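You operate a simulated robot arm through the tools that you are given. There is no shell and no other tool. Be economical: measure what you need, move in short steps, check, and stop when the job is done.

The job below is to be done with a simulated two-armed robot. You get a single attempt, and the scene is never put back.

TASK
Clear the blue cloth, fold it in half and shut the orange bin.
Fine: The beige pad goes in its dish, the cream filter on the blue mat.

The check looks at the end state, three seconds after you hand in, the way a careful person would. Anything else that was tipped, shoved, dropped, spilled or broken makes it a failure. Flat cloth is picked up by pressing the open fingertips on it (5 to 10 N) and closing them slowly along it; thin cloth reads only 2 to 8 mm in the jaws.

THE ROBOT
Two 7-joint arms with two-finger parallel grippers on one trunk, on a base that drives. Base frame: it is fixed to the floor where the robot stands at the start and does not move with it; the origin is under the middle of the robot, x ahead of it, y to its left, z up. Readings come in mm, degrees, newtons and seconds.
The left shoulder is at the start at [50, 177, 1204], the right one opposite. Places, roughly: black dish [700, 0, 800]; blue mat [700, -1200, 800]; top of the beige table [600, -500, 800]; bin lid [800, 200, 1000]. Payload 3.43 kg a hand.
Tool frame (each hand has its own): the origin (TCP) lies between the finger pads and is the grasp point; the fingertips stand 34 mm ahead of it; z points along the fingers, y is the line along which they close. Largest opening 128 mm; finger width 24, thickness 12; the body of the gripper, 48 by 130 mm, starts 96 mm behind the TCP.
Orientation is told as [roll, pitch, yaw] about the base's x, y, z axes, in that order, counted from this pose: with the fingers straight down and closing along the base's y, the tool's x points along the base's -x, its y along +y and its z along -z.

THE INTERFACE
- The arms move only by the tool move_arm. It takes "left_steps", "right_steps" or both (then of equal length, played together; a hand with none holds still); each is a list of rows, each a list of 7 numbers: the shift along the base's x, y, z in units of 400 mm (1.0 is 400 mm), then the turn, a rotation vector about the base's x, y, z in units of 90 degrees (1.0 is 90 degrees), then the finger opening in mm, from 0 to 128. In form: [[dx, dy, dz, wx, wy, wz, hand], ...]. A call has 1 to 20 rows; each row is the pose to reach, as a shift and turn from the pose commanded when the call began. A call with a number of a shift or a turn outside -1 to 1 is refused whole. Rows are played at 5 a second. More than 50 mm and 8.6 degrees between two rows, or a gripper value outside its range, and nothing of the call is played. Where a pose cannot be reached the arm comes as near as it can. A force on the tool above 40 N (or 10 N above the force at the start of the call, whichever is more), or a blocked arm, ends the call early, and 0.2 s more pass. The fingers move at their own pace (about 108 mm/s each) and stop on an object; they squeeze with about 39 N. The grip force told is the motor's: it shows also when the fingers shut on nothing. Time passes only in rows, and 0.2 s behind the last, so rows that repeat a pose let the fingers close. It gives the time, the measured TCP pose, the force on the tool (base axes), the opening and the grip force at its end, in the units of the frame above (readings bear some noise).
- Cameras (640 x 400 px; columns grow to the right, rows downward): "scene" is now at [158, -15.3, 1363.4]; the picture's right is [-0.02, -1.00, 0.00], its down [-0.69, 0.01, -0.73] and it looks along [0.73, -0.01, -0.69] (base axes); focal length 214 px, centre (320, 200). "left" rides on the left gripper at [76, 11, -160] in its tool frame; the picture's right is [-0.15, 0.99, 0.00], its down [-0.88, -0.13, -0.46] and it looks along [-0.45, -0.07, 0.89] (tool axes); focal length 234 px, centre (320, 200). "right" rides on the right gripper at [76, -11, -160] in its tool frame; the picture's right is [0.15, 0.99, 0.00], its down [-0.88, 0.13, -0.46] and it looks along [-0.45, 0.07, 0.89] (tool axes); focal length 234 px, centre (320, 200). There is no depth. A picture from a camera that has moved, and an enlarged one, comes with that camera's place and axes in the base frame and with its lens. The place of the scene camera against the robot may be out by one fixed shift of up to 25 mm in any direction.
- get_image(camera): a new picture of that camera. It takes no simulated time.
- move_column(by): slides the trunk up (or, below 0, down) by that many mm; the arms and the scene camera ride with it, the base frame stays. It gives what a move gives, with no picture.
- base_move(legs): drives the robot by 1 to 6 legs, each [ahead, turn to the left] in mm and degrees, along the robot's own axes; the way and the turn of a leg run together, so that a leg with both is an arc; at most 1500 mm and 180 degrees a leg. The arms and the cameras ride along, it lands a little off, and it stops where it bumps. It gives what a move gives.
- turn_head(pan, tilt): turns the head with the scene camera to pan (to the left, within 80 degrees either way) and tilt (down, from -29 to 69), counted from straight ahead of the robot. It gives what a move gives.
- zoom(camera, box): a new picture of the part [left, top, right, bottom] of that camera's present view, enlarged. It takes no simulated time.
- sign_off(): hands the job in; it is judged then, once.

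Work in short steps. Places have to be worked out from the pictures, the camera data and where the tool is seen: move nearer, look again, correct. Check each grasp and each placing, and mend what went wrong. You have 120 turns and 92 pictures in all, those below and enlarged ones among them. Open the grippers and draw the arms clear of the work before you hand the job in, unless the task says otherwise; then end with one line.

The tools are called after "Request:" by a JSON object that holds its "fn" and its "kwargs". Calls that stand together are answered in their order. move_arm: Moves the arms, as the interface text tells. Its arguments: {"type":"object","properties":{"left_steps":{"type":"array"},"right_steps":{"type":"array"}},"required":[]} The other tools are called the same way: move_column (by) slides the trunk up or down; base_move (legs) drives the base; turn_head (pan, tilt) turns the head that bears the scene camera; get_image (camera) takes a picture; zoom (camera, box) takes an enlarged picture of a part of a camera's view; sign_off () hands the job in.

At the start:

```text
t: 0.0
left_tcp_pos: [399.3, 184.5, 1223.9]
left_ee_rot: [-0.1, 0.0, 0.0]
left_force: [-0.2, -0.4, 0.2]
left_opening: 127.8
left_gripper_force: 0.1
right_tcp_pos: [410.7, -161.8, 1169.6]
right_ee_rot: [0.1, -0.1, -0.1]
right_force: [0.7, -0.2, 0.3]
right_opening: 128.1
right_gripper_force: 0.1
trunk travel left (down, up): [-375.0, 26.0]
robot x, y, heading: [-0.4, -0.9, -0.1]
head pan, tilt: [-1.0, 43.3]
```

scene: 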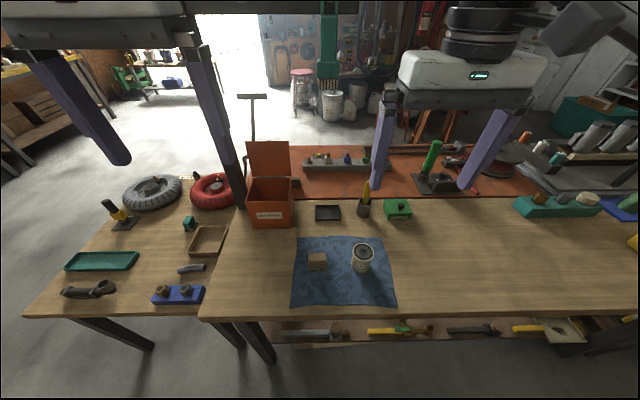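
right: 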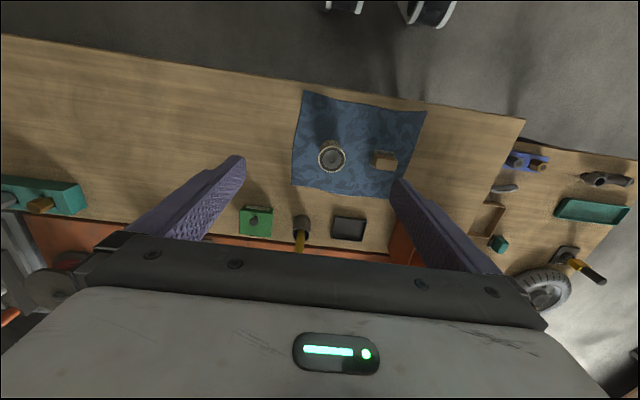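
left: 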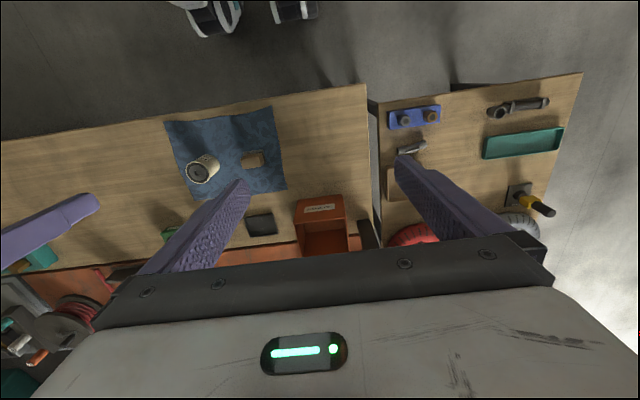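

The table seems to be at z≈800. I'll look more closely at the cloth area, and turn the head right to see the blue mat.

Request:
{"fn": "zoom", "kwargs": {"camera": "scene", "box": [230, 130, 430, 320]}}

Request:
{"fn": "turn_head", "kwargs": {"pan": -50, "tilt": 40}}

Request:
{"fn": "get_image", "kwargs": {"camera": "scene"}}

```text
2.11 times, centred on (330, 225) of scene
camera zoom: at [158.0, -15.3, 1363.4], right [-0.02, -1.0, 0.0], down [-0.69, 0.01, -0.73], along [0.73, -0.01, -0.69], focal length 452 px, centre (299, 147)
```

zoom: 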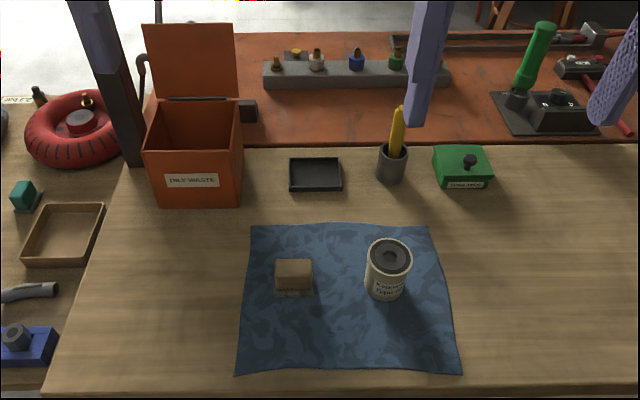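

```text
t: 1.2
left_tcp_pos: [399.0, 185.3, 1225.4]
left_ee_rot: [0.1, -0.1, 0.0]
left_force: [0.0, -0.8, -0.4]
left_opening: 128.2
left_gripper_force: 0.1
right_tcp_pos: [409.3, -160.5, 1168.8]
right_ee_rot: [0.0, -0.1, -0.1]
right_force: [0.3, 0.2, 0.0]
right_opening: 128.2
right_gripper_force: 0.1
trunk travel left (down, up): [-375.0, 26.0]
robot x, y, heading: [-2.1, -1.1, 0.1]
head pan, tilt: [-50.0, 40.0]
```

```text
87 pictures are left
camera scene: at [130.0, -78.9, 1368.1], right [-0.77, -0.64, 0.0], down [-0.41, 0.49, -0.77], along [0.49, -0.59, -0.64], focal length 214 px, centre (320, 200)
```

scene: 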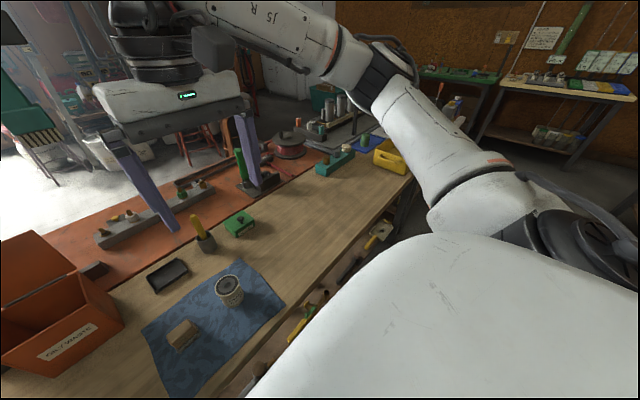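

Triangulating from the hand cameras puts the pad at about [473,-2,811], the filter at [479,-123,~835] and the dish at [667,-37]. I'll bring the left hand over the pad at a safe height and look again.

Request:
{"fn": "move_arm", "kwargs": {"left_steps": [[0.023, -0.058, -0.085, 0, 0, 0, 110], [0.046, -0.116, -0.17, 0, 0, 0, 110], [0.069, -0.175, -0.256, 0, 0, 0, 110], [0.092, -0.233, -0.342, 0, 0, 0, 110], [0.115, -0.292, -0.427, 0, 0, 0, 110], [0.138, -0.35, -0.512, 0, 0, 0, 110], [0.161, -0.408, -0.598, 0, 0, 0, 110], [0.185, -0.4675, -0.685, 0, 0, 0, 110], [0.185, -0.4675, -0.685, 0, 0, 0, 110]]}}

Request:
{"fn": "get_image", "kwargs": {"camera": "left"}}

Request:
{"fn": "turn_head", "kwargs": {"pan": 0, "tilt": 48}}

Request:
{"fn": "get_image", "kwargs": {"camera": "scene"}}

```text
t: 3.2
left_tcp_pos: [474.7, -2.0, 950.1]
left_ee_rot: [0.1, 0.0, 0.0]
left_force: [-0.1, -0.3, 0.1]
left_opening: 110.3
left_gripper_force: 0.2
right_tcp_pos: [409.3, -159.7, 1170.5]
right_ee_rot: [0.1, -0.1, -0.3]
right_force: [0.5, -0.5, 0.1]
right_opening: 128.1
right_gripper_force: 0.1
trunk travel left (down, up): [-375.0, 26.0]
robot x, y, heading: [1.4, -2.4, 0.1]
head pan, tilt: [-50.0, 40.0]
```

```text
86 pictures are left
camera left: at [398.6, 7.4, 1110.0], right [0.15, 0.99, 0.0], down [0.88, -0.13, 0.46], along [0.45, -0.07, -0.89], focal length 234 px, centre (320, 200)
```

left: 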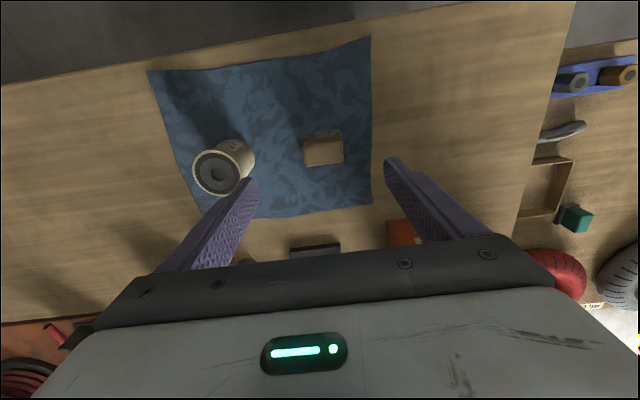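

```text
t: 4.3
left_tcp_pos: [474.8, -4.0, 950.4]
left_ee_rot: [0.0, 0.0, 0.0]
left_force: [0.5, -0.1, -0.1]
left_opening: 110.3
left_gripper_force: 0.0
right_tcp_pos: [409.7, -160.9, 1169.8]
right_ee_rot: [0.2, 0.0, -0.1]
right_force: [-1.2, 0.2, -0.1]
right_opening: 127.9
right_gripper_force: 0.1
trunk travel left (down, up): [-375.0, 26.0]
robot x, y, heading: [-0.9, 0.5, -0.1]
head pan, tilt: [0.0, 48.0]
```

```text
85 pictures are left
camera scene: at [154.1, -13.9, 1356.7], right [0.0, -1.0, 0.0], down [-0.74, 0.0, -0.67], along [0.67, 0.0, -0.74], focal length 214 px, centre (320, 200)
```

scene: 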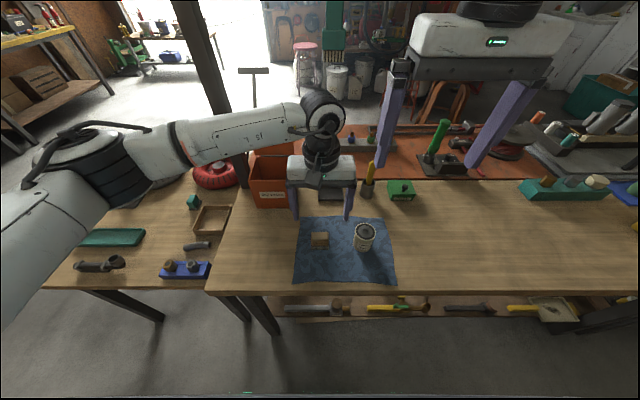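

I'll zoom in on the pad and filter to get their outlines.

Request:
{"fn": "zoom", "kwargs": {"camera": "left", "box": [180, 80, 400, 217]}}

```text
2.91 times, centred on (290, 148) of left
camera zoom: at [398.7, 7.5, 1110.5], right [0.15, 0.99, 0.0], down [0.88, -0.13, 0.46], along [0.45, -0.07, -0.89], focal length 681 px, centre (407, 350)
```

zoom: 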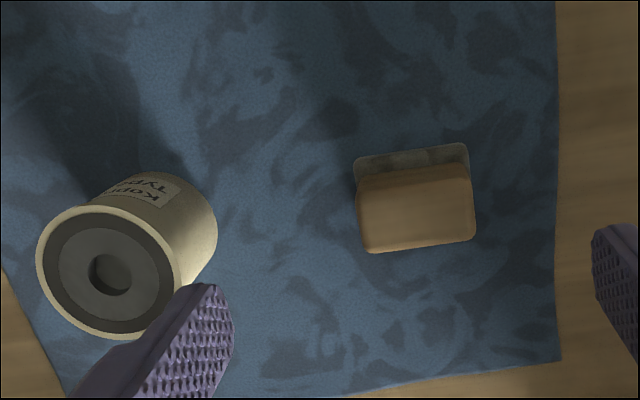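

The pad measures roughly 50 mm (y) by 38 mm (x), is centred at [476,-1] and lies square to the axes. I'll lower to just above the cloth.

Request:
{"fn": "move_arm", "kwargs": {"left_steps": [[0.003, 0.005, -0.1, 0, 0, 0, 100], [0.003, 0.005, -0.2, 0, 0, 0, 100], [0.003, 0.005, -0.24, 0, 0, 0, 100], [0.003, 0.005, -0.26, 0, 0, 0, 100], [0.003, 0.005, -0.26, 0, 0, 0, 100]]}}

Request:
{"fn": "get_image", "kwargs": {"camera": "left"}}

Request:
{"fn": "zoom", "kwargs": {"camera": "scene", "box": [260, 160, 420, 290]}}

```text
t: 5.5
left_tcp_pos: [474.2, -1.1, 846.2]
left_ee_rot: [0.0, -0.1, 0.0]
left_force: [-0.1, 0.1, -0.5]
left_opening: 100.0
left_gripper_force: 0.1
right_tcp_pos: [409.4, -160.6, 1169.7]
right_ee_rot: [0.1, -0.1, 0.0]
right_force: [0.2, 0.0, -0.9]
right_opening: 128.0
right_gripper_force: 0.1
trunk travel left (down, up): [-375.0, 26.0]
robot x, y, heading: [0.2, -0.3, -0.1]
head pan, tilt: [0.0, 48.0]
```

```text
83 pictures are left
camera left: at [399.4, 10.2, 1006.4], right [0.15, 0.99, 0.0], down [0.88, -0.13, 0.46], along [0.45, -0.07, -0.89], focal length 234 px, centre (320, 200)
```

left: 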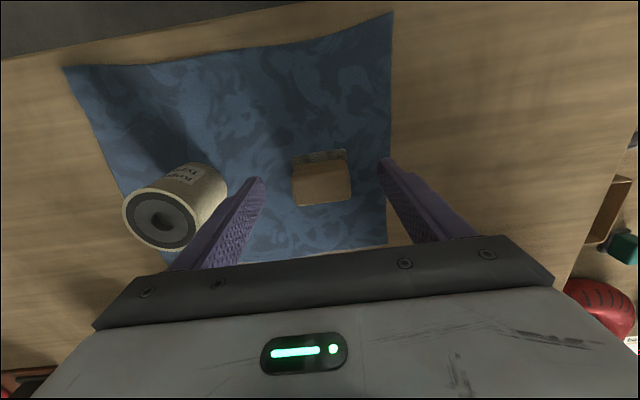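

```text
3.08 times, centred on (340, 225) of scene
camera zoom: at [154.1, -13.8, 1356.7], right [0.0, -1.0, 0.0], down [-0.74, 0.0, -0.67], along [0.67, 0.0, -0.74], focal length 660 px, centre (258, 123)
```

zoom: 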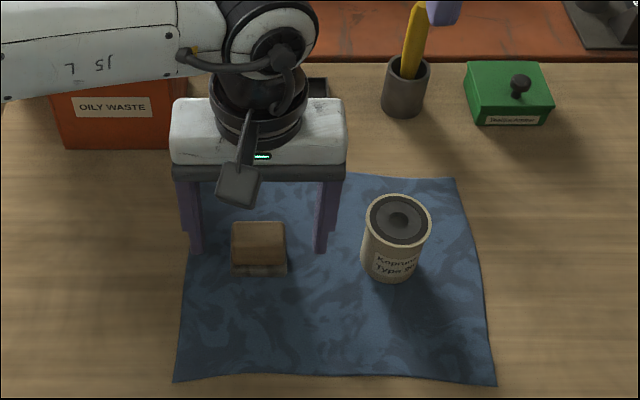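

The fingers straddle the pad and are centred on it. I'll lower 7 mm more and close on it.

Request:
{"fn": "move_arm", "kwargs": {"left_steps": [[0.006, 0, -0.009, 0, 0, 0, 100], [0.006, 0, -0.0175, 0, 0, 0, 100], [0.006, 0, -0.0175, 0, 0, 0, 70], [0.006, 0, -0.0175, 0, 0, 0, 40], [0.006, 0, -0.0175, 0, 0, 0, 36], [0.006, 0, -0.0175, 0, 0, 0, 36]]}}

```text
t: 7.0
left_tcp_pos: [476.9, -0.4, 840.9]
left_ee_rot: [0.0, 0.0, 0.0]
left_force: [-0.2, -0.4, -0.2]
left_opening: 48.7
left_gripper_force: 39.0
right_tcp_pos: [410.4, -160.8, 1168.5]
right_ee_rot: [0.1, -0.1, -0.1]
right_force: [0.4, -0.4, -0.6]
right_opening: 128.1
right_gripper_force: 0.0
trunk travel left (down, up): [-375.0, 26.0]
robot x, y, heading: [2.1, 0.8, 0.1]
head pan, tilt: [0.0, 48.0]
```

The pad is gripped at 48.7 mm. I'll lift it 120 mm and check both it and the dish.

Request:
{"fn": "move_arm", "kwargs": {"left_steps": [[0, 0, 0.05, 0, 0, 0, 36], [0, 0, 0.15, 0, 0, 0, 36], [0, 0, 0.25, 0, 0, 0, 36], [0.1, -0.03, 0.3, 0, 0, 0, 36], [0.2, -0.05, 0.3, 0, 0, 0, 36], [0.28, -0.09, 0.3, 0, 0, 0, 36], [0.28, -0.09, 0.3, 0, 0, 0, 36]]}}

Request:
{"fn": "get_image", "kwargs": {"camera": "left"}}

Request:
{"fn": "zoom", "kwargs": {"camera": "scene", "box": [230, 130, 430, 255]}}

```text
t: 8.6
left_tcp_pos: [589.6, -35.0, 960.1]
left_ee_rot: [0.0, 0.0, -0.1]
left_force: [-0.2, -0.3, 0.5]
left_opening: 49.1
left_gripper_force: 39.0
right_tcp_pos: [411.2, -160.6, 1169.7]
right_ee_rot: [0.0, -0.1, -0.2]
right_force: [0.3, -0.9, 0.2]
right_opening: 128.0
right_gripper_force: 0.0
trunk travel left (down, up): [-375.0, 26.0]
robot x, y, heading: [-0.1, 2.5, 0.1]
head pan, tilt: [0.0, 48.0]
```

```text
81 pictures are left
camera left: at [514.9, -24.1, 1119.6], right [0.15, 0.99, 0.0], down [0.88, -0.13, 0.46], along [0.45, -0.07, -0.89], focal length 234 px, centre (320, 200)
```

left: 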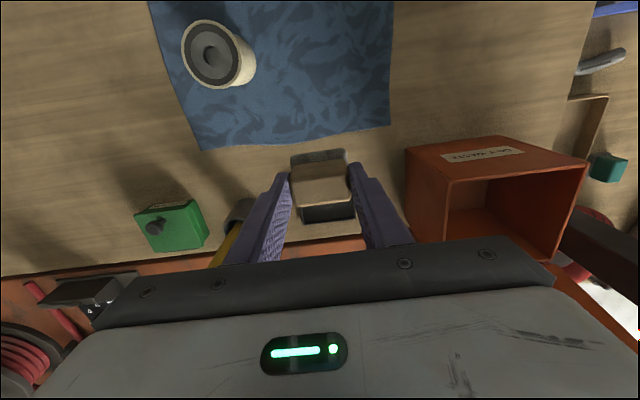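

```text
3.20 times, centred on (330, 192) of scene
camera zoom: at [154.3, -12.8, 1356.7], right [0.0, -1.0, 0.0], down [-0.74, 0.0, -0.67], along [0.67, 0.0, -0.74], focal length 686 px, centre (288, 224)
```

zoom: 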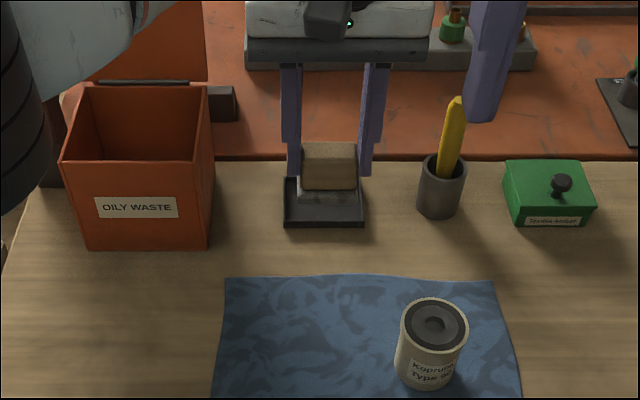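

The pad is held cleanly. The dish outline works out to x 642–701, y -82 to +5, so its centre is about [671,-38]. I'll move over it at TCP z≈885 and look.

Request:
{"fn": "move_arm", "kwargs": {"left_steps": [[0.07, -0.003, 0, 0, 0, 0, 36], [0.14, -0.006, 0, 0, 0, 0, 36], [0.203, -0.0075, 0, 0, 0, 0, 36], [0.203, -0.0075, -0.1, 0, 0, 0, 36], [0.203, -0.0075, -0.18, 0, 0, 0, 36], [0.203, -0.0075, -0.18, 0, 0, 0, 36]]}}

Request:
{"fn": "get_image", "kwargs": {"camera": "left"}}

Request:
{"fn": "zoom", "kwargs": {"camera": "scene", "box": [290, 150, 370, 200]}}

```text
t: 9.9
left_tcp_pos: [608.9, -1.3, 915.9]
left_ee_rot: [0.1, -0.1, 0.7]
left_force: [-0.1, 0.9, 0.0]
left_opening: 48.6
left_gripper_force: 39.2
left hand out of reach, approached as far as the arm can: row 1, 2, 3, 4, 5, 6
right_tcp_pos: [410.3, -160.9, 1169.3]
right_ee_rot: [0.1, -0.1, 0.0]
right_force: [0.0, 0.0, -0.1]
right_opening: 127.9
right_gripper_force: 0.0
trunk travel left (down, up): [-375.0, 26.0]
robot x, y, heading: [-0.7, -2.9, -0.2]
head pan, tilt: [0.0, 48.0]
```

```text
79 pictures are left
camera left: at [533.5, 7.9, 1075.0], right [0.13, 0.99, 0.0], down [0.88, -0.12, 0.46], along [0.45, -0.06, -0.89], focal length 234 px, centre (320, 200)
```

left: 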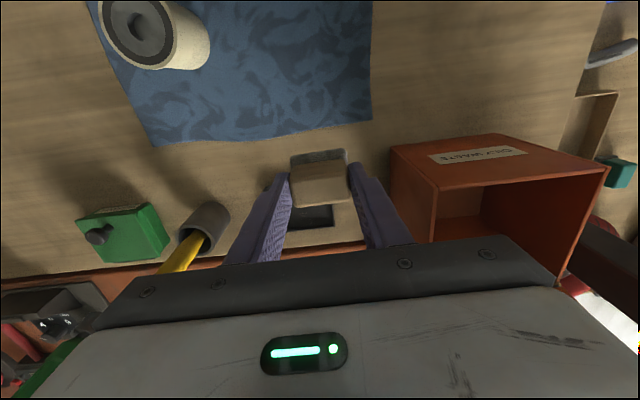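

```text
8.00 times, centred on (330, 175) of scene
camera zoom: at [154.4, -13.6, 1356.6], right [0.0, -1.0, 0.0], down [-0.74, 0.0, -0.67], along [0.67, 0.0, -0.74], focal length 1716 px, centre (240, 400)
```

zoom: 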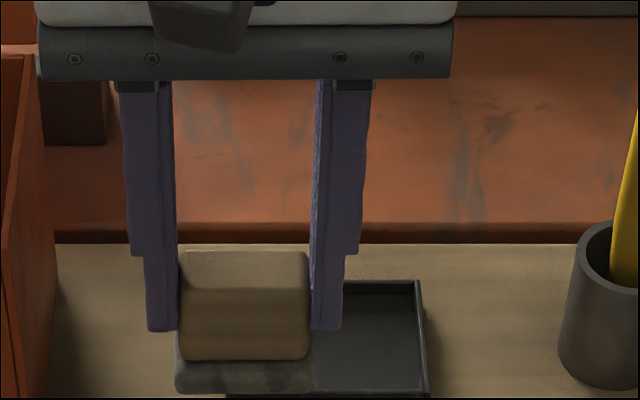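

That is past the arm's reach, so the robot has to drive nearer. I'll draw the arm back and up first.

Request:
{"fn": "move_arm", "kwargs": {"left_steps": [[-0.1, 0.0035, 0.1, 0, 0, 0, 36], [-0.2, 0.0075, 0.18, 0, 0, 0, 36], [-0.2, 0.0075, 0.18, 0, 0, 0, 36]]}}

Request:
{"fn": "base_move", "kwargs": {"legs": [[110, 0]]}}

Request:
{"fn": "get_image", "kwargs": {"camera": "scene"}}

```text
refused: row 1 steps farther than a row can; nothing moved
```

```text
t: 11.1
left_tcp_pos: [716.2, -1.2, 913.4]
left_ee_rot: [0.1, 0.1, 0.8]
left_force: [0.4, -0.4, -1.3]
left_opening: 48.4
left_gripper_force: 38.9
right_tcp_pos: [518.1, -160.2, 1169.0]
right_ee_rot: [0.1, 0.0, -0.1]
right_force: [0.2, -0.1, 0.3]
right_opening: 128.3
right_gripper_force: 0.1
trunk travel left (down, up): [-375.0, 26.0]
robot x, y, heading: [111.9, -3.6, -0.1]
head pan, tilt: [0.0, 48.0]
```

```text
77 pictures are left
camera scene: at [263.4, -13.7, 1356.5], right [0.0, -1.0, 0.0], down [-0.74, 0.0, -0.67], along [0.67, 0.0, -0.74], focal length 214 px, centre (320, 200)
```

scene: 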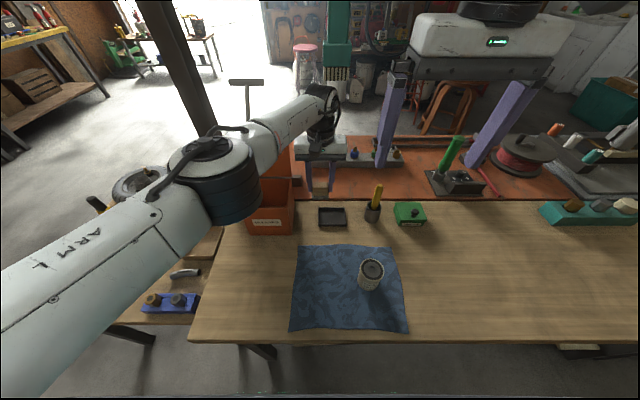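

The drive worked with nothing touched, though my arm row was too long and was refused. The hand is now at [716,-1,913], and I'll move it back over the dish.

Request:
{"fn": "move_arm", "kwargs": {"left_steps": [[-0.04, -0.03, 0.02, 0, 0, 0, 36], [-0.08, -0.06, 0.02, 0, 0, 0, 36], [-0.1125, -0.0925, 0.02, 0, 0, 0, 36], [-0.1125, -0.0925, 0.02, 0, 0, 0, 36]]}}

Request:
{"fn": "get_image", "kwargs": {"camera": "left"}}

Request:
{"fn": "zoom", "kwargs": {"camera": "scene", "box": [290, 170, 386, 230]}}

```text
t: 12.1
left_tcp_pos: [672.0, -37.6, 921.5]
left_ee_rot: [0.1, 0.1, 0.9]
left_force: [-0.1, -0.1, 0.0]
left_opening: 48.8
left_gripper_force: 39.1
right_tcp_pos: [518.3, -161.5, 1169.6]
right_ee_rot: [0.1, 0.0, -0.1]
right_force: [0.5, 0.4, -0.5]
right_opening: 128.1
right_gripper_force: 0.0
trunk travel left (down, up): [-375.0, 26.0]
robot x, y, heading: [108.4, -2.7, 0.1]
head pan, tilt: [0.0, 48.0]
```

```text
76 pictures are left
camera left: at [596.5, -29.1, 1081.4], right [0.13, 0.99, 0.0], down [0.88, -0.12, 0.45], along [0.45, -0.06, -0.89], focal length 234 px, centre (320, 200)
```

left: 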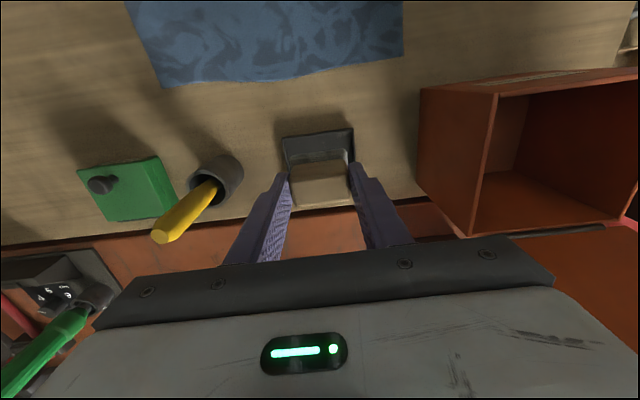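

```text
6.67 times, centred on (338, 200) of scene
camera zoom: at [262.5, -13.7, 1356.7], right [0.0, -1.0, 0.0], down [-0.74, 0.0, -0.67], along [0.67, 0.0, -0.74], focal length 1430 px, centre (200, 200)
```

zoom: 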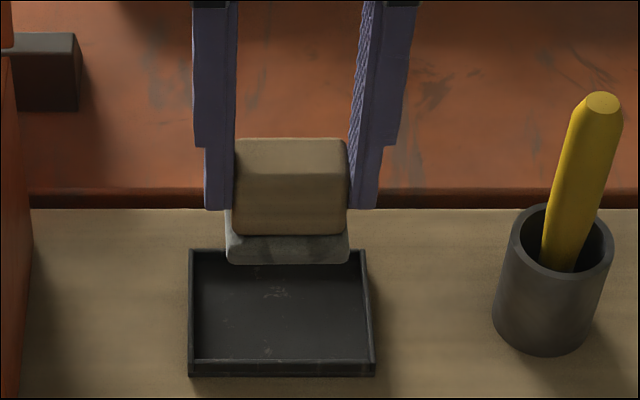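

The dish centre comes out at [674,-38]. I'll descend in small steps to just above the floor of the dish.

Request:
{"fn": "move_arm", "kwargs": {"left_steps": [[0.005, -0.001, -0.06, 0, 0, 0, 36], [0.005, -0.001, -0.12, 0, 0, 0, 36], [0.005, -0.001, -0.15, 0, 0, 0, 36], [0.005, -0.001, -0.17, 0, 0, 0, 36], [0.005, -0.001, -0.176, 0, 0, 0, 36], [0.005, -0.001, -0.176, 0, 0, 0, 36]]}}

Request:
{"fn": "zoom", "kwargs": {"camera": "scene", "box": [290, 170, 386, 230]}}

Request:
{"fn": "zoom", "kwargs": {"camera": "left", "box": [240, 100, 400, 200]}}

```text
t: 13.5
left_tcp_pos: [673.1, -37.5, 851.6]
left_ee_rot: [0.0, 0.0, 0.8]
left_force: [0.1, 0.6, 0.2]
left_opening: 48.9
left_gripper_force: 39.0
right_tcp_pos: [518.2, -161.8, 1169.4]
right_ee_rot: [0.1, 0.0, -0.2]
right_force: [0.7, -0.3, 0.4]
right_opening: 128.1
right_gripper_force: 0.0
trunk travel left (down, up): [-375.0, 26.0]
robot x, y, heading: [109.8, -2.0, 0.0]
head pan, tilt: [0.0, 48.0]
```

```text
6.67 times, centred on (338, 200) of scene
camera zoom: at [262.4, -13.7, 1356.7], right [0.0, -1.0, 0.0], down [-0.74, 0.0, -0.67], along [0.67, 0.0, -0.74], focal length 1430 px, centre (200, 200)
```

zoom: 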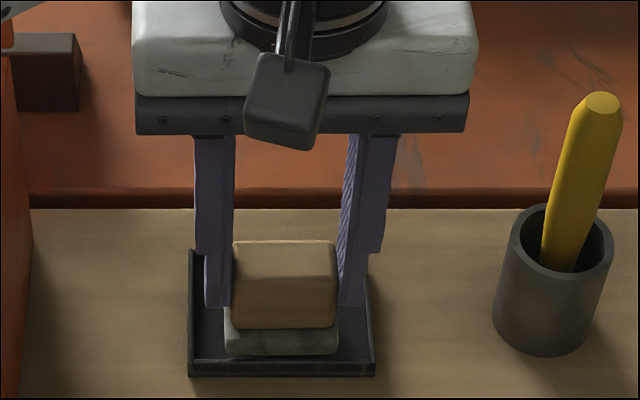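

```text
4.00 times, centred on (320, 150) of left
camera zoom: at [598.7, -29.6, 1010.8], right [0.13, 0.99, 0.0], down [0.88, -0.12, 0.45], along [0.45, -0.06, -0.89], focal length 937 px, centre (320, 400)
```

zoom: 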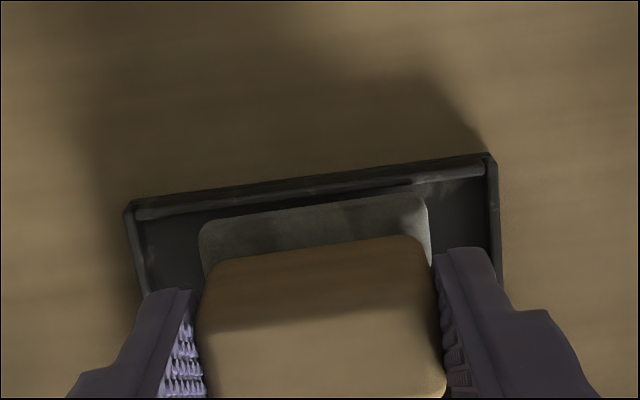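

The pad is inside the dish outline. I'll lower 4 mm, open just enough to release, then rise straight up.

Request:
{"fn": "move_arm", "kwargs": {"left_steps": [[0, 0, -0.006, 0, 0, 0, 36], [0, 0, -0.01, 0, 0, 0, 36], [0, 0, -0.01, 0, 0, 0, 54], [0, 0, -0.01, 0, 0, 0, 54], [0, 0, 0.02, 0, 0, 0, 56], [0, 0, 0.08, 0, 0, 0, 60], [0, 0, 0.2, 0, 0, 0, 60], [-0.1, 0.0, 0.27, 0, 0, 0, 60], [-0.2, 0.04, 0.3, 0, 0, 0, 60], [-0.2, 0.04, 0.3, 0, 0, 0, 60]]}}

Request:
{"fn": "zoom", "kwargs": {"camera": "scene", "box": [240, 170, 432, 290]}}

```text
t: 15.7
left_tcp_pos: [594.3, -23.0, 971.9]
left_ee_rot: [0.1, 0.1, 0.7]
left_force: [0.0, 0.4, -0.7]
left_opening: 59.8
left_gripper_force: 0.0
right_tcp_pos: [518.2, -161.9, 1168.3]
right_ee_rot: [0.1, 0.0, -0.1]
right_force: [-0.1, 0.1, 0.5]
right_opening: 128.0
right_gripper_force: 0.1
trunk travel left (down, up): [-375.0, 26.0]
robot x, y, heading: [105.3, 1.8, -0.0]
head pan, tilt: [0.0, 48.0]
```

```text
3.33 times, centred on (336, 230) of scene
camera zoom: at [262.6, -14.0, 1356.7], right [0.0, -1.0, 0.0], down [-0.74, 0.0, -0.67], along [0.67, 0.0, -0.74], focal length 715 px, centre (267, 100)
```

zoom: 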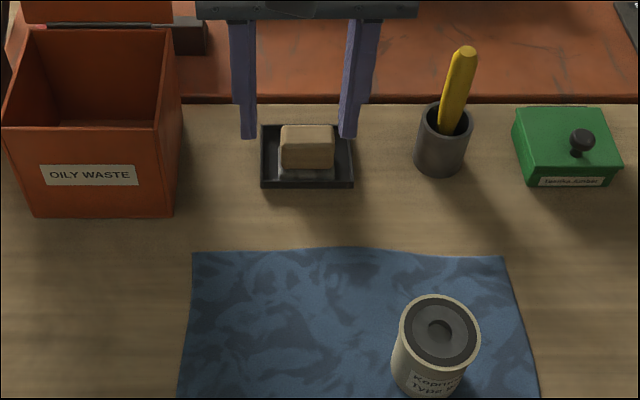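

The pad sits in its dish. Next I'll retract the left arm up and to the left, and bring the right hand over the filter.

Request:
{"fn": "move_arm", "kwargs": {"left_steps": [[-0.08, 0.0, 0.08, 0, 0, 0, 60], [-0.17, 0.03, 0.15, 0, 0, 0, 60], [-0.25, 0.1, 0.2, 0, 0, 0, 60], [-0.27, 0.2, 0.25, 0, 0, 0, 60], [-0.28, 0.3, 0.3, 0, 0, 0, 60], [-0.28, 0.4, 0.33, 0, 0, 0, 60], [-0.28, 0.5, 0.35, 0, 0, 0, 60], [-0.28, 0.5, 0.35, 0, 0, 0, 60]]}}

Request:
{"fn": "move_arm", "kwargs": {"right_steps": [[-0.03, 0.02, -0.1, 0, 0, 0, 110], [-0.06, 0.04, -0.2, 0, 0, 0, 110], [-0.09, 0.06, -0.3, 0, 0, 0, 110], [-0.12, 0.0925, -0.4, 0, 0, 0, 110], [-0.12, 0.0925, -0.42, 0, 0, 0, 110]]}}

Request:
{"fn": "get_image", "kwargs": {"camera": "right"}}

```text
t: 17.5
left_tcp_pos: [481.3, 177.2, 1112.1]
left_ee_rot: [0.1, 0.1, 0.7]
left_force: [-0.5, 0.7, 0.2]
left_opening: 60.3
left_gripper_force: 0.1
right_tcp_pos: [518.7, -161.2, 1168.6]
right_ee_rot: [0.1, -0.1, -0.2]
right_force: [0.2, 0.5, 0.1]
right_opening: 128.0
right_gripper_force: 0.1
trunk travel left (down, up): [-375.0, 26.0]
robot x, y, heading: [108.8, 0.5, 0.3]
head pan, tilt: [0.0, 48.0]
```

```text
t: 18.7
left_tcp_pos: [480.8, 178.4, 1112.2]
left_ee_rot: [0.0, 0.1, 0.8]
left_force: [0.4, -0.1, 0.3]
left_opening: 60.0
left_gripper_force: 0.1
right_tcp_pos: [470.2, -122.7, 1002.6]
right_ee_rot: [0.2, -0.1, -0.1]
right_force: [0.2, 0.0, -0.3]
right_opening: 109.9
right_gripper_force: 0.0
trunk travel left (down, up): [-375.0, 26.0]
robot x, y, heading: [104.9, -0.1, 0.0]
head pan, tilt: [0.0, 48.0]
```

```text
71 pictures are left
camera right: at [394.2, -134.9, 1161.6], right [-0.15, 0.99, 0.0], down [0.88, 0.13, 0.46], along [0.45, 0.07, -0.89], focal length 234 px, centre (320, 200)
```

right: 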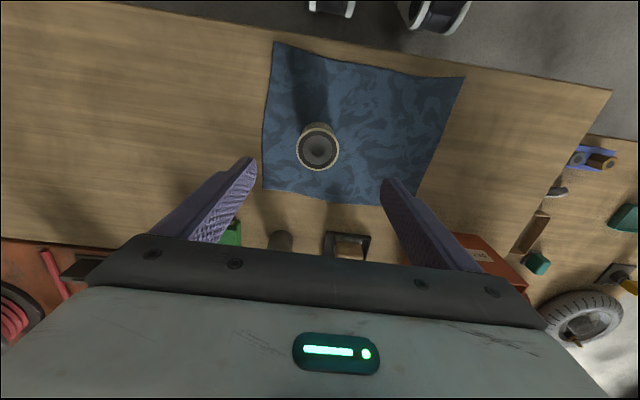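

The filter is centred at about [473,-123.5] with its top near z=866 and a diameter around 56 mm. I'll lower around it and close.

Request:
{"fn": "move_arm", "kwargs": {"right_steps": [[0.0075, -0.002, -0.1, 0, 0, 0, 110], [0.0075, -0.002, -0.2, 0, 0, 0, 110], [0.0075, -0.002, -0.3, 0, 0, 0, 110], [0.0075, -0.002, -0.36, 0, 0, 0, 110], [0.0075, -0.002, -0.39, 0, 0, 0, 110], [0.0075, -0.002, -0.39, 0, 0, 0, 110]]}}

Request:
{"fn": "get_image", "kwargs": {"camera": "right"}}

```text
t: 20.1
left_tcp_pos: [481.5, 177.2, 1111.3]
left_ee_rot: [0.1, 0.1, 0.7]
left_force: [-0.7, 0.2, 0.0]
left_opening: 60.0
left_gripper_force: 0.0
right_tcp_pos: [473.6, -125.6, 845.8]
right_ee_rot: [0.2, -0.2, 0.0]
right_force: [0.1, -0.1, 0.0]
right_opening: 110.1
right_gripper_force: 0.1
trunk travel left (down, up): [-375.0, 26.0]
robot x, y, heading: [104.0, 2.7, 0.4]
head pan, tilt: [0.0, 48.0]
```

```text
70 pictures are left
camera right: at [397.7, -136.1, 1005.2], right [-0.15, 0.99, 0.0], down [0.88, 0.13, 0.46], along [0.45, 0.07, -0.89], focal length 234 px, centre (320, 200)
```

right: 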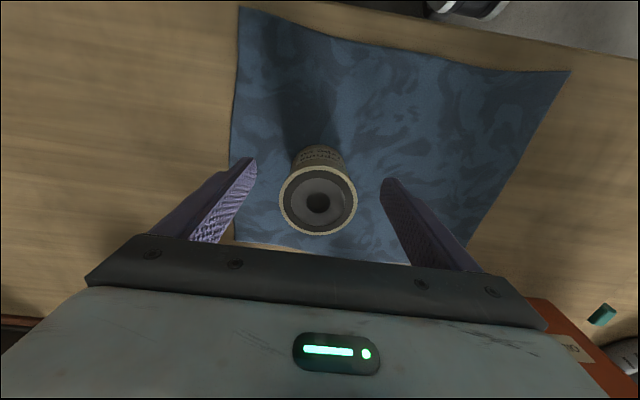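

The filter is centred between the fingers. I'll close and lift.

Request:
{"fn": "move_arm", "kwargs": {"right_steps": [[0, 0, 0, 0, 0, 0, 80], [0, 0, 0, 0, 0, 0, 50], [0, 0, 0, 0, 0, 0, 40], [0, 0, 0, 0, 0, 0, 40], [0, 0, 0.03, 0, 0, 0, 40], [0, 0, 0.1, 0, 0, 0, 40], [0, 0, 0.2, 0, 0, 0, 40], [0, 0, 0.3, 0, 0, 0, 40], [0, 0, 0.38, 0, 0, 0, 40], [0, 0, 0.38, 0, 0, 0, 40]]}}

Request:
{"fn": "get_image", "kwargs": {"camera": "scene"}}

```text
t: 22.3
left_tcp_pos: [479.9, 177.7, 1113.2]
left_ee_rot: [0.2, 0.1, 0.7]
left_force: [0.3, 0.2, -0.6]
left_opening: 60.0
left_gripper_force: 0.0
right_tcp_pos: [473.5, -123.8, 997.4]
right_ee_rot: [0.2, -0.1, -0.1]
right_force: [0.0, 0.0, -1.7]
right_opening: 56.7
right_gripper_force: 39.4
trunk travel left (down, up): [-375.0, 26.0]
robot x, y, heading: [110.1, -0.5, -0.1]
head pan, tilt: [0.0, 48.0]
```

```text
69 pictures are left
camera scene: at [262.5, -13.8, 1356.7], right [0.0, -1.0, 0.0], down [-0.74, 0.0, -0.67], along [0.67, 0.0, -0.74], focal length 214 px, centre (320, 200)
```

scene: 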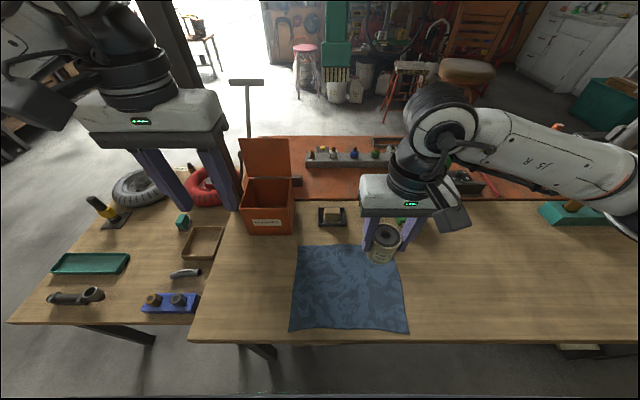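

The filter is held at 56.7 mm and the cloth is clear. I'll back away, turn right, and look along the way towards the mat.

Request:
{"fn": "base_move", "kwargs": {"legs": [[-350, 0], [0, -90]]}}

Request:
{"fn": "turn_head", "kwargs": {"pan": 25, "tilt": 35}}

Request:
{"fn": "get_image", "kwargs": {"camera": "scene"}}

```text
t: 28.4
left_tcp_pos: [-58.5, -371.8, 1112.4]
left_ee_rot: [0.1, 0.1, -88.8]
left_force: [0.7, -0.1, -0.1]
left_opening: 60.0
left_gripper_force: 0.1
right_tcp_pos: [-359.5, -367.1, 997.1]
right_ee_rot: [0.0, -0.1, -89.7]
right_force: [-0.6, -0.2, -1.5]
right_opening: 56.8
right_gripper_force: 38.6
trunk travel left (down, up): [-375.0, 26.0]
robot x, y, heading: [-238.5, -0.9, -89.5]
head pan, tilt: [0.0, 48.0]
```

```text
t: 29.3
left_tcp_pos: [-58.0, -371.7, 1112.2]
left_ee_rot: [0.1, 0.0, -88.8]
left_force: [0.0, 0.7, 0.4]
left_opening: 59.9
left_gripper_force: 0.0
right_tcp_pos: [-359.4, -367.0, 995.7]
right_ee_rot: [0.1, -0.1, -89.7]
right_force: [0.8, 0.2, -1.8]
right_opening: 56.8
right_gripper_force: 39.0
trunk travel left (down, up): [-375.0, 26.0]
robot x, y, heading: [-239.0, 1.3, -89.5]
head pan, tilt: [25.0, 35.0]
```

```text
68 pictures are left
camera scene: at [-194.6, -164.3, 1375.7], right [-0.9, -0.43, 0.0], down [-0.25, 0.52, -0.82], along [0.35, -0.74, -0.57], focal length 214 px, centre (320, 200)
```

scene: 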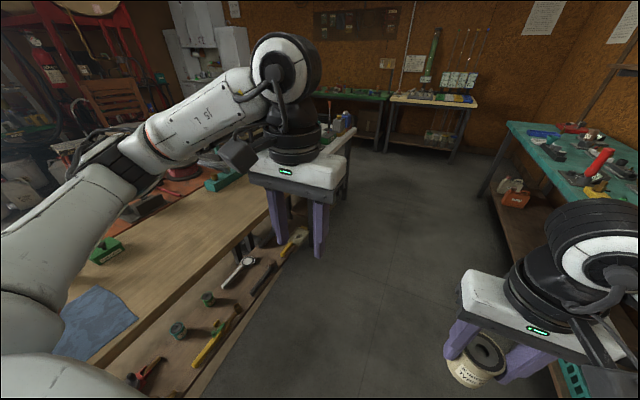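

The aisle ahead is clear, with a bench on the robot's right. I'll angle 5° left and drive along the table, then look.

Request:
{"fn": "base_move", "kwargs": {"legs": [[0, 5], [700, 0]]}}

Request:
{"fn": "turn_head", "kwargs": {"pan": 60, "tilt": 40}}

Request:
{"fn": "get_image", "kwargs": {"camera": "scene"}}

```text
t: 33.6
left_tcp_pos: [38.2, -1052.3, 1111.5]
left_ee_rot: [0.1, 0.1, -84.1]
left_force: [0.0, 0.3, -0.3]
left_opening: 60.0
left_gripper_force: 0.0
right_tcp_pos: [-262.7, -1071.8, 996.5]
right_ee_rot: [0.1, -0.1, -84.7]
right_force: [-0.1, -0.2, -1.6]
right_opening: 56.6
right_gripper_force: 38.9
trunk travel left (down, up): [-375.0, 26.0]
robot x, y, heading: [-173.7, -694.4, -84.8]
head pan, tilt: [25.0, 35.0]
```

```text
t: 34.6
left_tcp_pos: [39.2, -1051.3, 1112.8]
left_ee_rot: [0.1, 0.1, -84.1]
left_force: [0.5, 0.7, -0.5]
left_opening: 60.1
left_gripper_force: 0.1
right_tcp_pos: [-262.1, -1071.2, 996.8]
right_ee_rot: [0.1, -0.2, -84.8]
right_force: [0.8, 0.1, -1.0]
right_opening: 56.7
right_gripper_force: 38.7
trunk travel left (down, up): [-375.0, 26.0]
robot x, y, heading: [-173.1, -698.5, -84.7]
head pan, tilt: [60.0, 40.0]
```

```text
67 pictures are left
camera scene: at [-84.2, -815.6, 1368.2], right [-0.42, -0.91, 0.0], down [-0.58, 0.27, -0.77], along [0.7, -0.32, -0.64], focal length 214 px, centre (320, 200)
```

scene: 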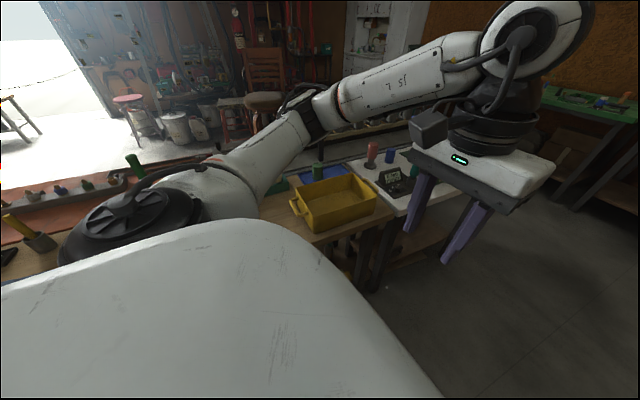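

The mat lies at about [745,-1207], behind a yellow tray. I'll drive on to y≈-1050, turn to face the table and look.

Request:
{"fn": "base_move", "kwargs": {"legs": [[355, 0], [0, 84.8]]}}

Request:
{"fn": "turn_head", "kwargs": {"pan": -10, "tilt": 40}}

Request:
{"fn": "get_image", "kwargs": {"camera": "scene"}}

```text
t: 40.5
left_tcp_pos: [232.3, -873.7, 1112.5]
left_ee_rot: [0.1, 0.1, 0.4]
left_force: [1.2, 0.1, -0.2]
left_opening: 60.1
left_gripper_force: 0.0
right_tcp_pos: [223.8, -1176.1, 996.6]
right_ee_rot: [0.2, -0.1, -0.3]
right_force: [0.4, -0.9, -1.1]
right_opening: 56.7
right_gripper_force: 38.8
trunk travel left (down, up): [-375.0, 26.0]
robot x, y, heading: [-140.0, -1050.0, -0.4]
head pan, tilt: [60.0, 40.0]
```

```text
t: 41.9
left_tcp_pos: [233.3, -875.5, 1112.5]
left_ee_rot: [0.1, 0.2, 0.4]
left_force: [-0.5, -0.3, -0.1]
left_opening: 60.1
left_gripper_force: 0.1
right_tcp_pos: [222.9, -1177.3, 996.6]
right_ee_rot: [0.2, -0.2, -0.5]
right_force: [0.4, 0.0, -0.5]
right_opening: 56.7
right_gripper_force: 38.4
trunk travel left (down, up): [-375.0, 26.0]
robot x, y, heading: [-140.5, -1051.4, -0.4]
head pan, tilt: [-10.0, 40.0]
```

```text
66 pictures are left
camera scene: at [18.6, -1079.6, 1368.1], right [-0.18, -0.98, 0.0], down [-0.63, 0.12, -0.77], along [0.75, -0.14, -0.64], focal length 214 px, centre (320, 200)
```

scene: 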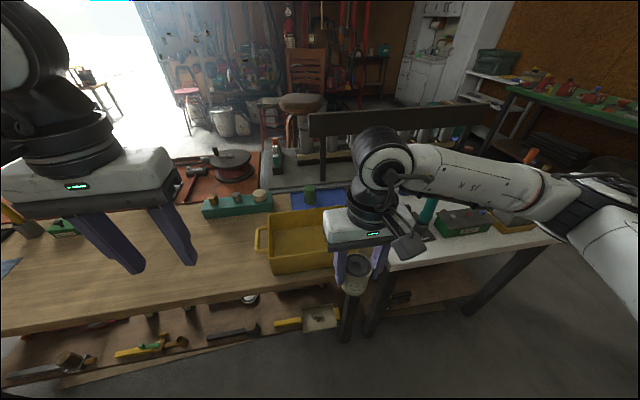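

The mat is behind the yellow tray at the table's end. The filter's bottom at about 950 clears the tray, so I'll drive 250 ahead and look.

Request:
{"fn": "base_move", "kwargs": {"legs": [[250, 0]]}}

Request:
{"fn": "turn_head", "kwargs": {"pan": -15, "tilt": 45}}

Request:
{"fn": "get_image", "kwargs": {"camera": "scene"}}

Request:
{"fn": "get_image", "kwargs": {"camera": "right"}}

```text
t: 43.8
left_tcp_pos: [483.4, -876.5, 1112.0]
left_ee_rot: [0.1, 0.2, 0.4]
left_force: [0.8, -1.0, 0.3]
left_opening: 60.1
left_gripper_force: 0.0
right_tcp_pos: [472.6, -1179.6, 995.7]
right_ee_rot: [0.0, 0.1, -0.6]
right_force: [0.8, -0.3, -0.7]
right_opening: 56.8
right_gripper_force: 39.1
trunk travel left (down, up): [-375.0, 26.0]
robot x, y, heading: [104.4, -1051.8, -0.7]
head pan, tilt: [-10.0, 40.0]
```

```text
t: 44.4
left_tcp_pos: [480.3, -878.7, 1111.9]
left_ee_rot: [0.2, 0.1, 0.3]
left_force: [0.2, 0.0, 0.2]
left_opening: 59.8
left_gripper_force: 0.0
right_tcp_pos: [471.1, -1180.0, 997.6]
right_ee_rot: [0.1, -0.2, -0.6]
right_force: [-0.3, 0.2, -1.5]
right_opening: 57.0
right_gripper_force: 38.9
trunk travel left (down, up): [-375.0, 26.0]
robot x, y, heading: [108.9, -1049.5, -0.4]
head pan, tilt: [-15.0, 45.0]
```

```text
65 pictures are left
camera scene: at [261.1, -1088.0, 1360.9], right [-0.27, -0.96, 0.0], down [-0.68, 0.19, -0.71], along [0.68, -0.19, -0.71], focal length 214 px, centre (320, 200)
```

scene: 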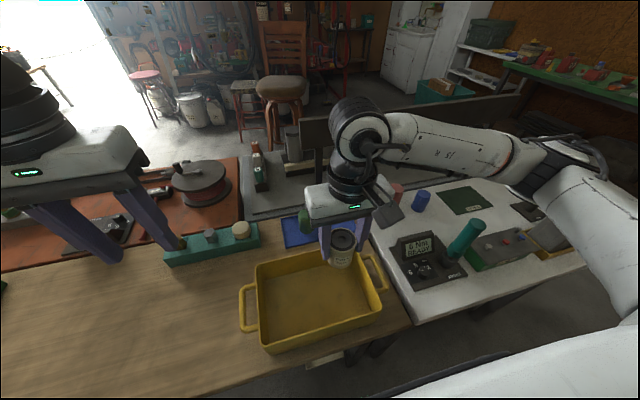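

```text
64 pictures are left
camera right: at [394.9, -1190.1, 1156.5], right [-0.14, 0.99, 0.0], down [0.88, 0.12, 0.46], along [0.45, 0.06, -0.89], focal length 234 px, centre (320, 200)
```

right: 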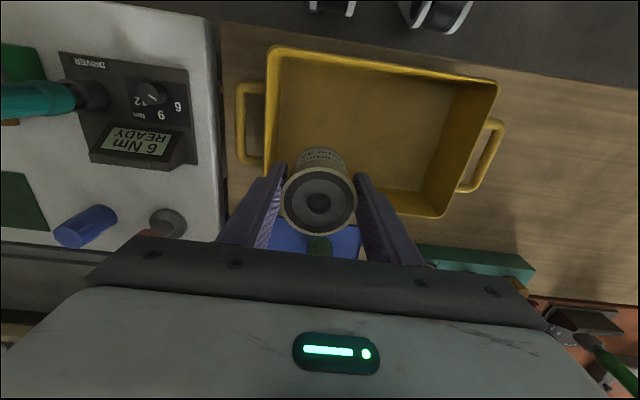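

The blue mat sits behind the tray and has a green object on its left part. I'll raise the hand and look at the mat unobstructed.

Request:
{"fn": "move_arm", "kwargs": {"right_steps": [[0, 0, 0.1, 0, 0, 0, 40], [0, 0, 0.2, 0, 0, 0, 40], [0, -0.1, 0.25, 0, 0, 0, 40], [0, -0.2, 0.25, 0, 0, 0, 40], [0, -0.25, 0.25, 0, 0, 0, 40]]}}

Request:
{"fn": "zoom", "kwargs": {"camera": "scene", "box": [230, 170, 422, 290]}}

Request:
{"fn": "get_image", "kwargs": {"camera": "right"}}

```text
t: 45.6
left_tcp_pos: [481.3, -877.4, 1112.0]
left_ee_rot: [0.1, 0.1, 0.3]
left_force: [0.1, 1.1, 0.0]
left_opening: 60.0
left_gripper_force: 0.0
right_tcp_pos: [471.0, -1279.8, 1096.8]
right_ee_rot: [0.1, -0.2, -0.5]
right_force: [-0.7, -0.7, -0.1]
right_opening: 56.6
right_gripper_force: 38.7
trunk travel left (down, up): [-375.0, 26.0]
robot x, y, heading: [109.0, -1054.1, -0.5]
head pan, tilt: [-15.0, 45.0]
```

```text
3.33 times, centred on (326, 230) of scene
camera zoom: at [261.0, -1088.3, 1360.9], right [-0.27, -0.96, 0.0], down [-0.68, 0.19, -0.71], along [0.68, -0.19, -0.71], focal length 715 px, centre (300, 100)
```

zoom: 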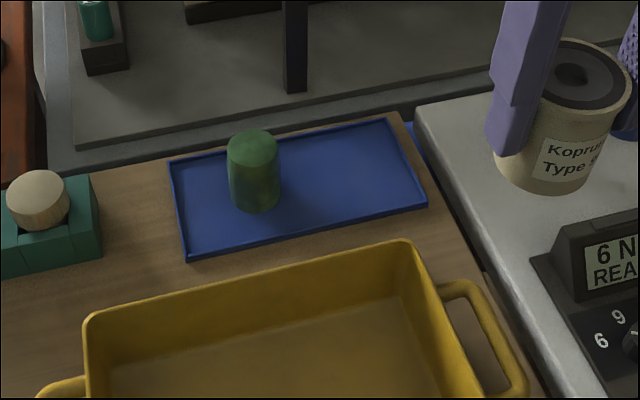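

```text
62 pictures are left
camera right: at [394.3, -1290.7, 1256.8], right [-0.14, 0.99, 0.0], down [0.88, 0.12, 0.46], along [0.45, 0.06, -0.89], focal length 234 px, centre (320, 200)
```

right: 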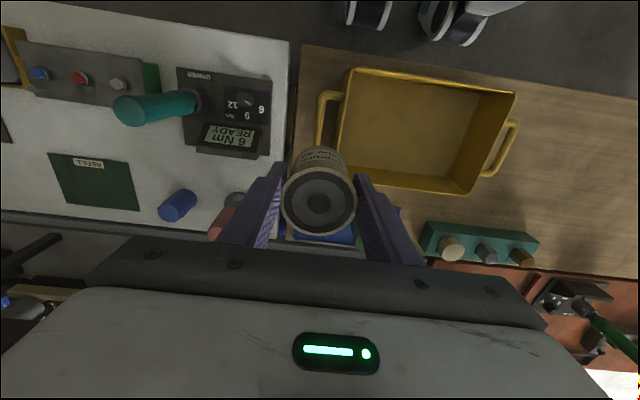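

The mat spans about x 617–734 and y -1072 to -1304, and the green cylinder stands near y=-1146. The free right part suits the filter at about [675,-1246], so I'll move above it and verify.

Request:
{"fn": "move_arm", "kwargs": {"right_steps": [[0.1, 0.017, -0.04, 0, 0, 0, 40], [0.2, 0.034, -0.08, 0, 0, 0, 40], [0.3, 0.051, -0.12, 0, 0, 0, 40], [0.4, 0.068, -0.16, 0, 0, 0, 40], [0.5, 0.085, -0.2, 0, 0, 0, 40], [0.5, 0.085, -0.25, 0, 0, 0, 40], [0.5, 0.085, -0.25, 0, 0, 0, 40]]}}

Request:
{"fn": "get_image", "kwargs": {"camera": "right"}}

Request:
{"fn": "zoom", "kwargs": {"camera": "scene", "box": [230, 170, 422, 290]}}

```text
t: 47.2
left_tcp_pos: [481.1, -877.8, 1113.1]
left_ee_rot: [0.1, 0.1, 0.4]
left_force: [-0.2, -0.1, -0.6]
left_opening: 60.2
left_gripper_force: 0.0
right_tcp_pos: [670.9, -1245.4, 997.0]
right_ee_rot: [0.0, -0.2, -0.5]
right_force: [-0.1, 0.4, -1.9]
right_opening: 56.9
right_gripper_force: 39.2
trunk travel left (down, up): [-375.0, 26.0]
robot x, y, heading: [107.7, -1050.8, -0.5]
head pan, tilt: [-15.0, 45.0]
```

```text
61 pictures are left
camera right: at [595.4, -1256.2, 1156.9], right [-0.14, 0.99, 0.0], down [0.88, 0.12, 0.46], along [0.45, 0.06, -0.89], focal length 234 px, centre (320, 200)
```

right: 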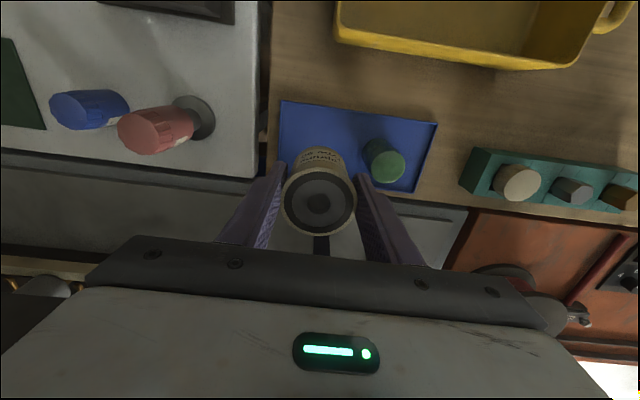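

```text
3.33 times, centred on (326, 230) of scene
camera zoom: at [261.2, -1087.8, 1360.9], right [-0.27, -0.96, 0.0], down [-0.68, 0.19, -0.71], along [0.68, -0.19, -0.71], focal length 715 px, centre (300, 100)
```

zoom: 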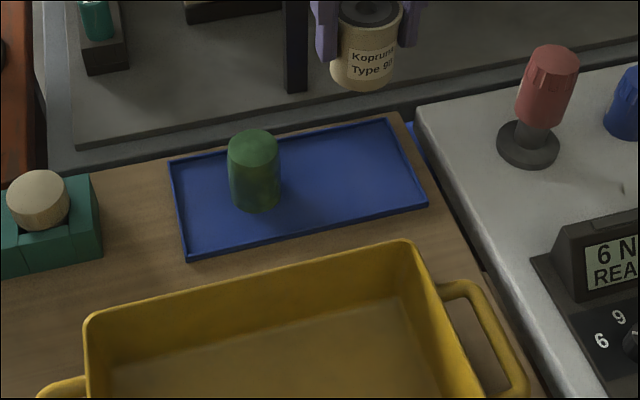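

The right camera confirms this: mat x 626–734, its right end at y≈-1307, the cylinder at [~678,-1152]. I'll aim for [678,-1250] and descend slowly.

Request:
{"fn": "move_arm", "kwargs": {"right_steps": [[0.0175, -0.0115, -0.1, 0, 0, 0, 40], [0.0175, -0.0115, -0.2, 0, 0, 0, 40], [0.0175, -0.0115, -0.28, 0, 0, 0, 40], [0.0175, -0.0115, -0.33, 0, 0, 0, 40], [0.0175, -0.0115, -0.355, 0, 0, 0, 40], [0.0175, -0.0115, -0.3625, 0, 0, 0, 40], [0.0175, -0.0115, -0.3625, 0, 0, 0, 40]]}}

Request:
{"fn": "get_image", "kwargs": {"camera": "right"}}

Request:
{"fn": "zoom", "kwargs": {"camera": "scene", "box": [230, 170, 422, 290]}}

```text
t: 48.8
left_tcp_pos: [481.2, -877.0, 1112.8]
left_ee_rot: [0.0, 0.1, 0.3]
left_force: [0.7, 0.3, 0.7]
left_opening: 60.0
left_gripper_force: 0.0
right_tcp_pos: [678.4, -1249.3, 850.6]
right_ee_rot: [0.1, -0.1, -0.4]
right_force: [-0.8, 0.6, -1.7]
right_opening: 56.8
right_gripper_force: 39.8
trunk travel left (down, up): [-375.0, 26.0]
robot x, y, heading: [107.7, -1051.2, -0.5]
head pan, tilt: [-15.0, 45.0]
```

```text
59 pictures are left
camera right: at [602.1, -1260.4, 1010.7], right [-0.14, 0.99, 0.0], down [0.88, 0.12, 0.46], along [0.45, 0.06, -0.89], focal length 234 px, centre (320, 200)
```

right: 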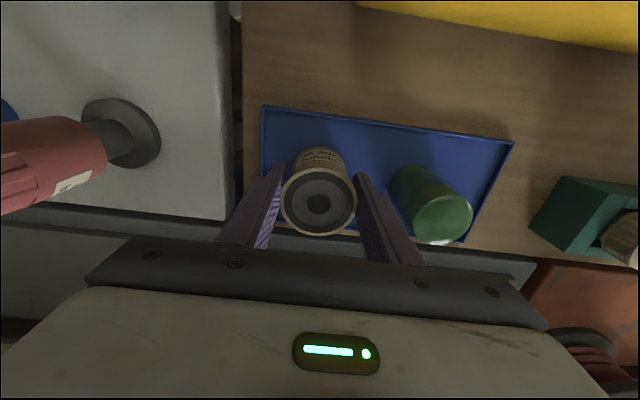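

```text
3.33 times, centred on (326, 230) of scene
camera zoom: at [261.2, -1088.1, 1360.9], right [-0.27, -0.96, 0.0], down [-0.68, 0.19, -0.71], along [0.68, -0.19, -0.71], focal length 715 px, centre (300, 100)
```

zoom: 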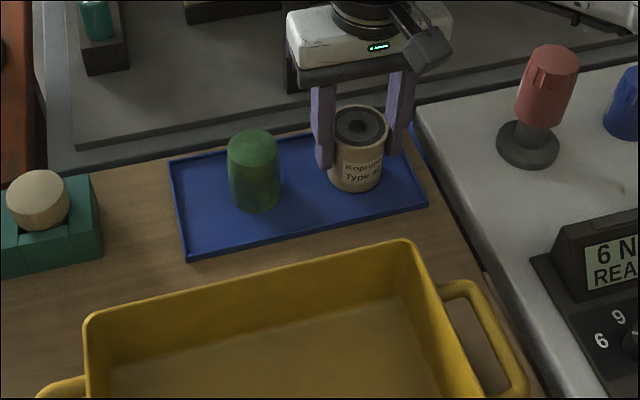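

The placement is right, well inside the mat and clear of the cylinder. I'll lower 4 mm, feeling for contact.

Request:
{"fn": "move_arm", "kwargs": {"right_steps": [[0, 0, -0.005, 0, 0, 0, 40], [0, 0, -0.01, 0, 0, 0, 40], [0, 0, -0.01, 0, 0, 0, 40]]}}

```text
t: 49.6
left_tcp_pos: [480.4, -877.2, 1112.3]
left_ee_rot: [0.1, 0.1, 0.3]
left_force: [0.7, 0.0, -0.7]
left_opening: 60.0
left_gripper_force: 0.1
right_tcp_pos: [679.1, -1251.0, 849.3]
right_ee_rot: [0.1, -0.3, -0.6]
right_force: [-2.2, -2.0, 12.6]
right_opening: 56.7
right_gripper_force: 39.1
trunk travel left (down, up): [-375.0, 26.0]
robot x, y, heading: [108.1, -1053.1, -0.6]
head pan, tilt: [-15.0, 45.0]
```

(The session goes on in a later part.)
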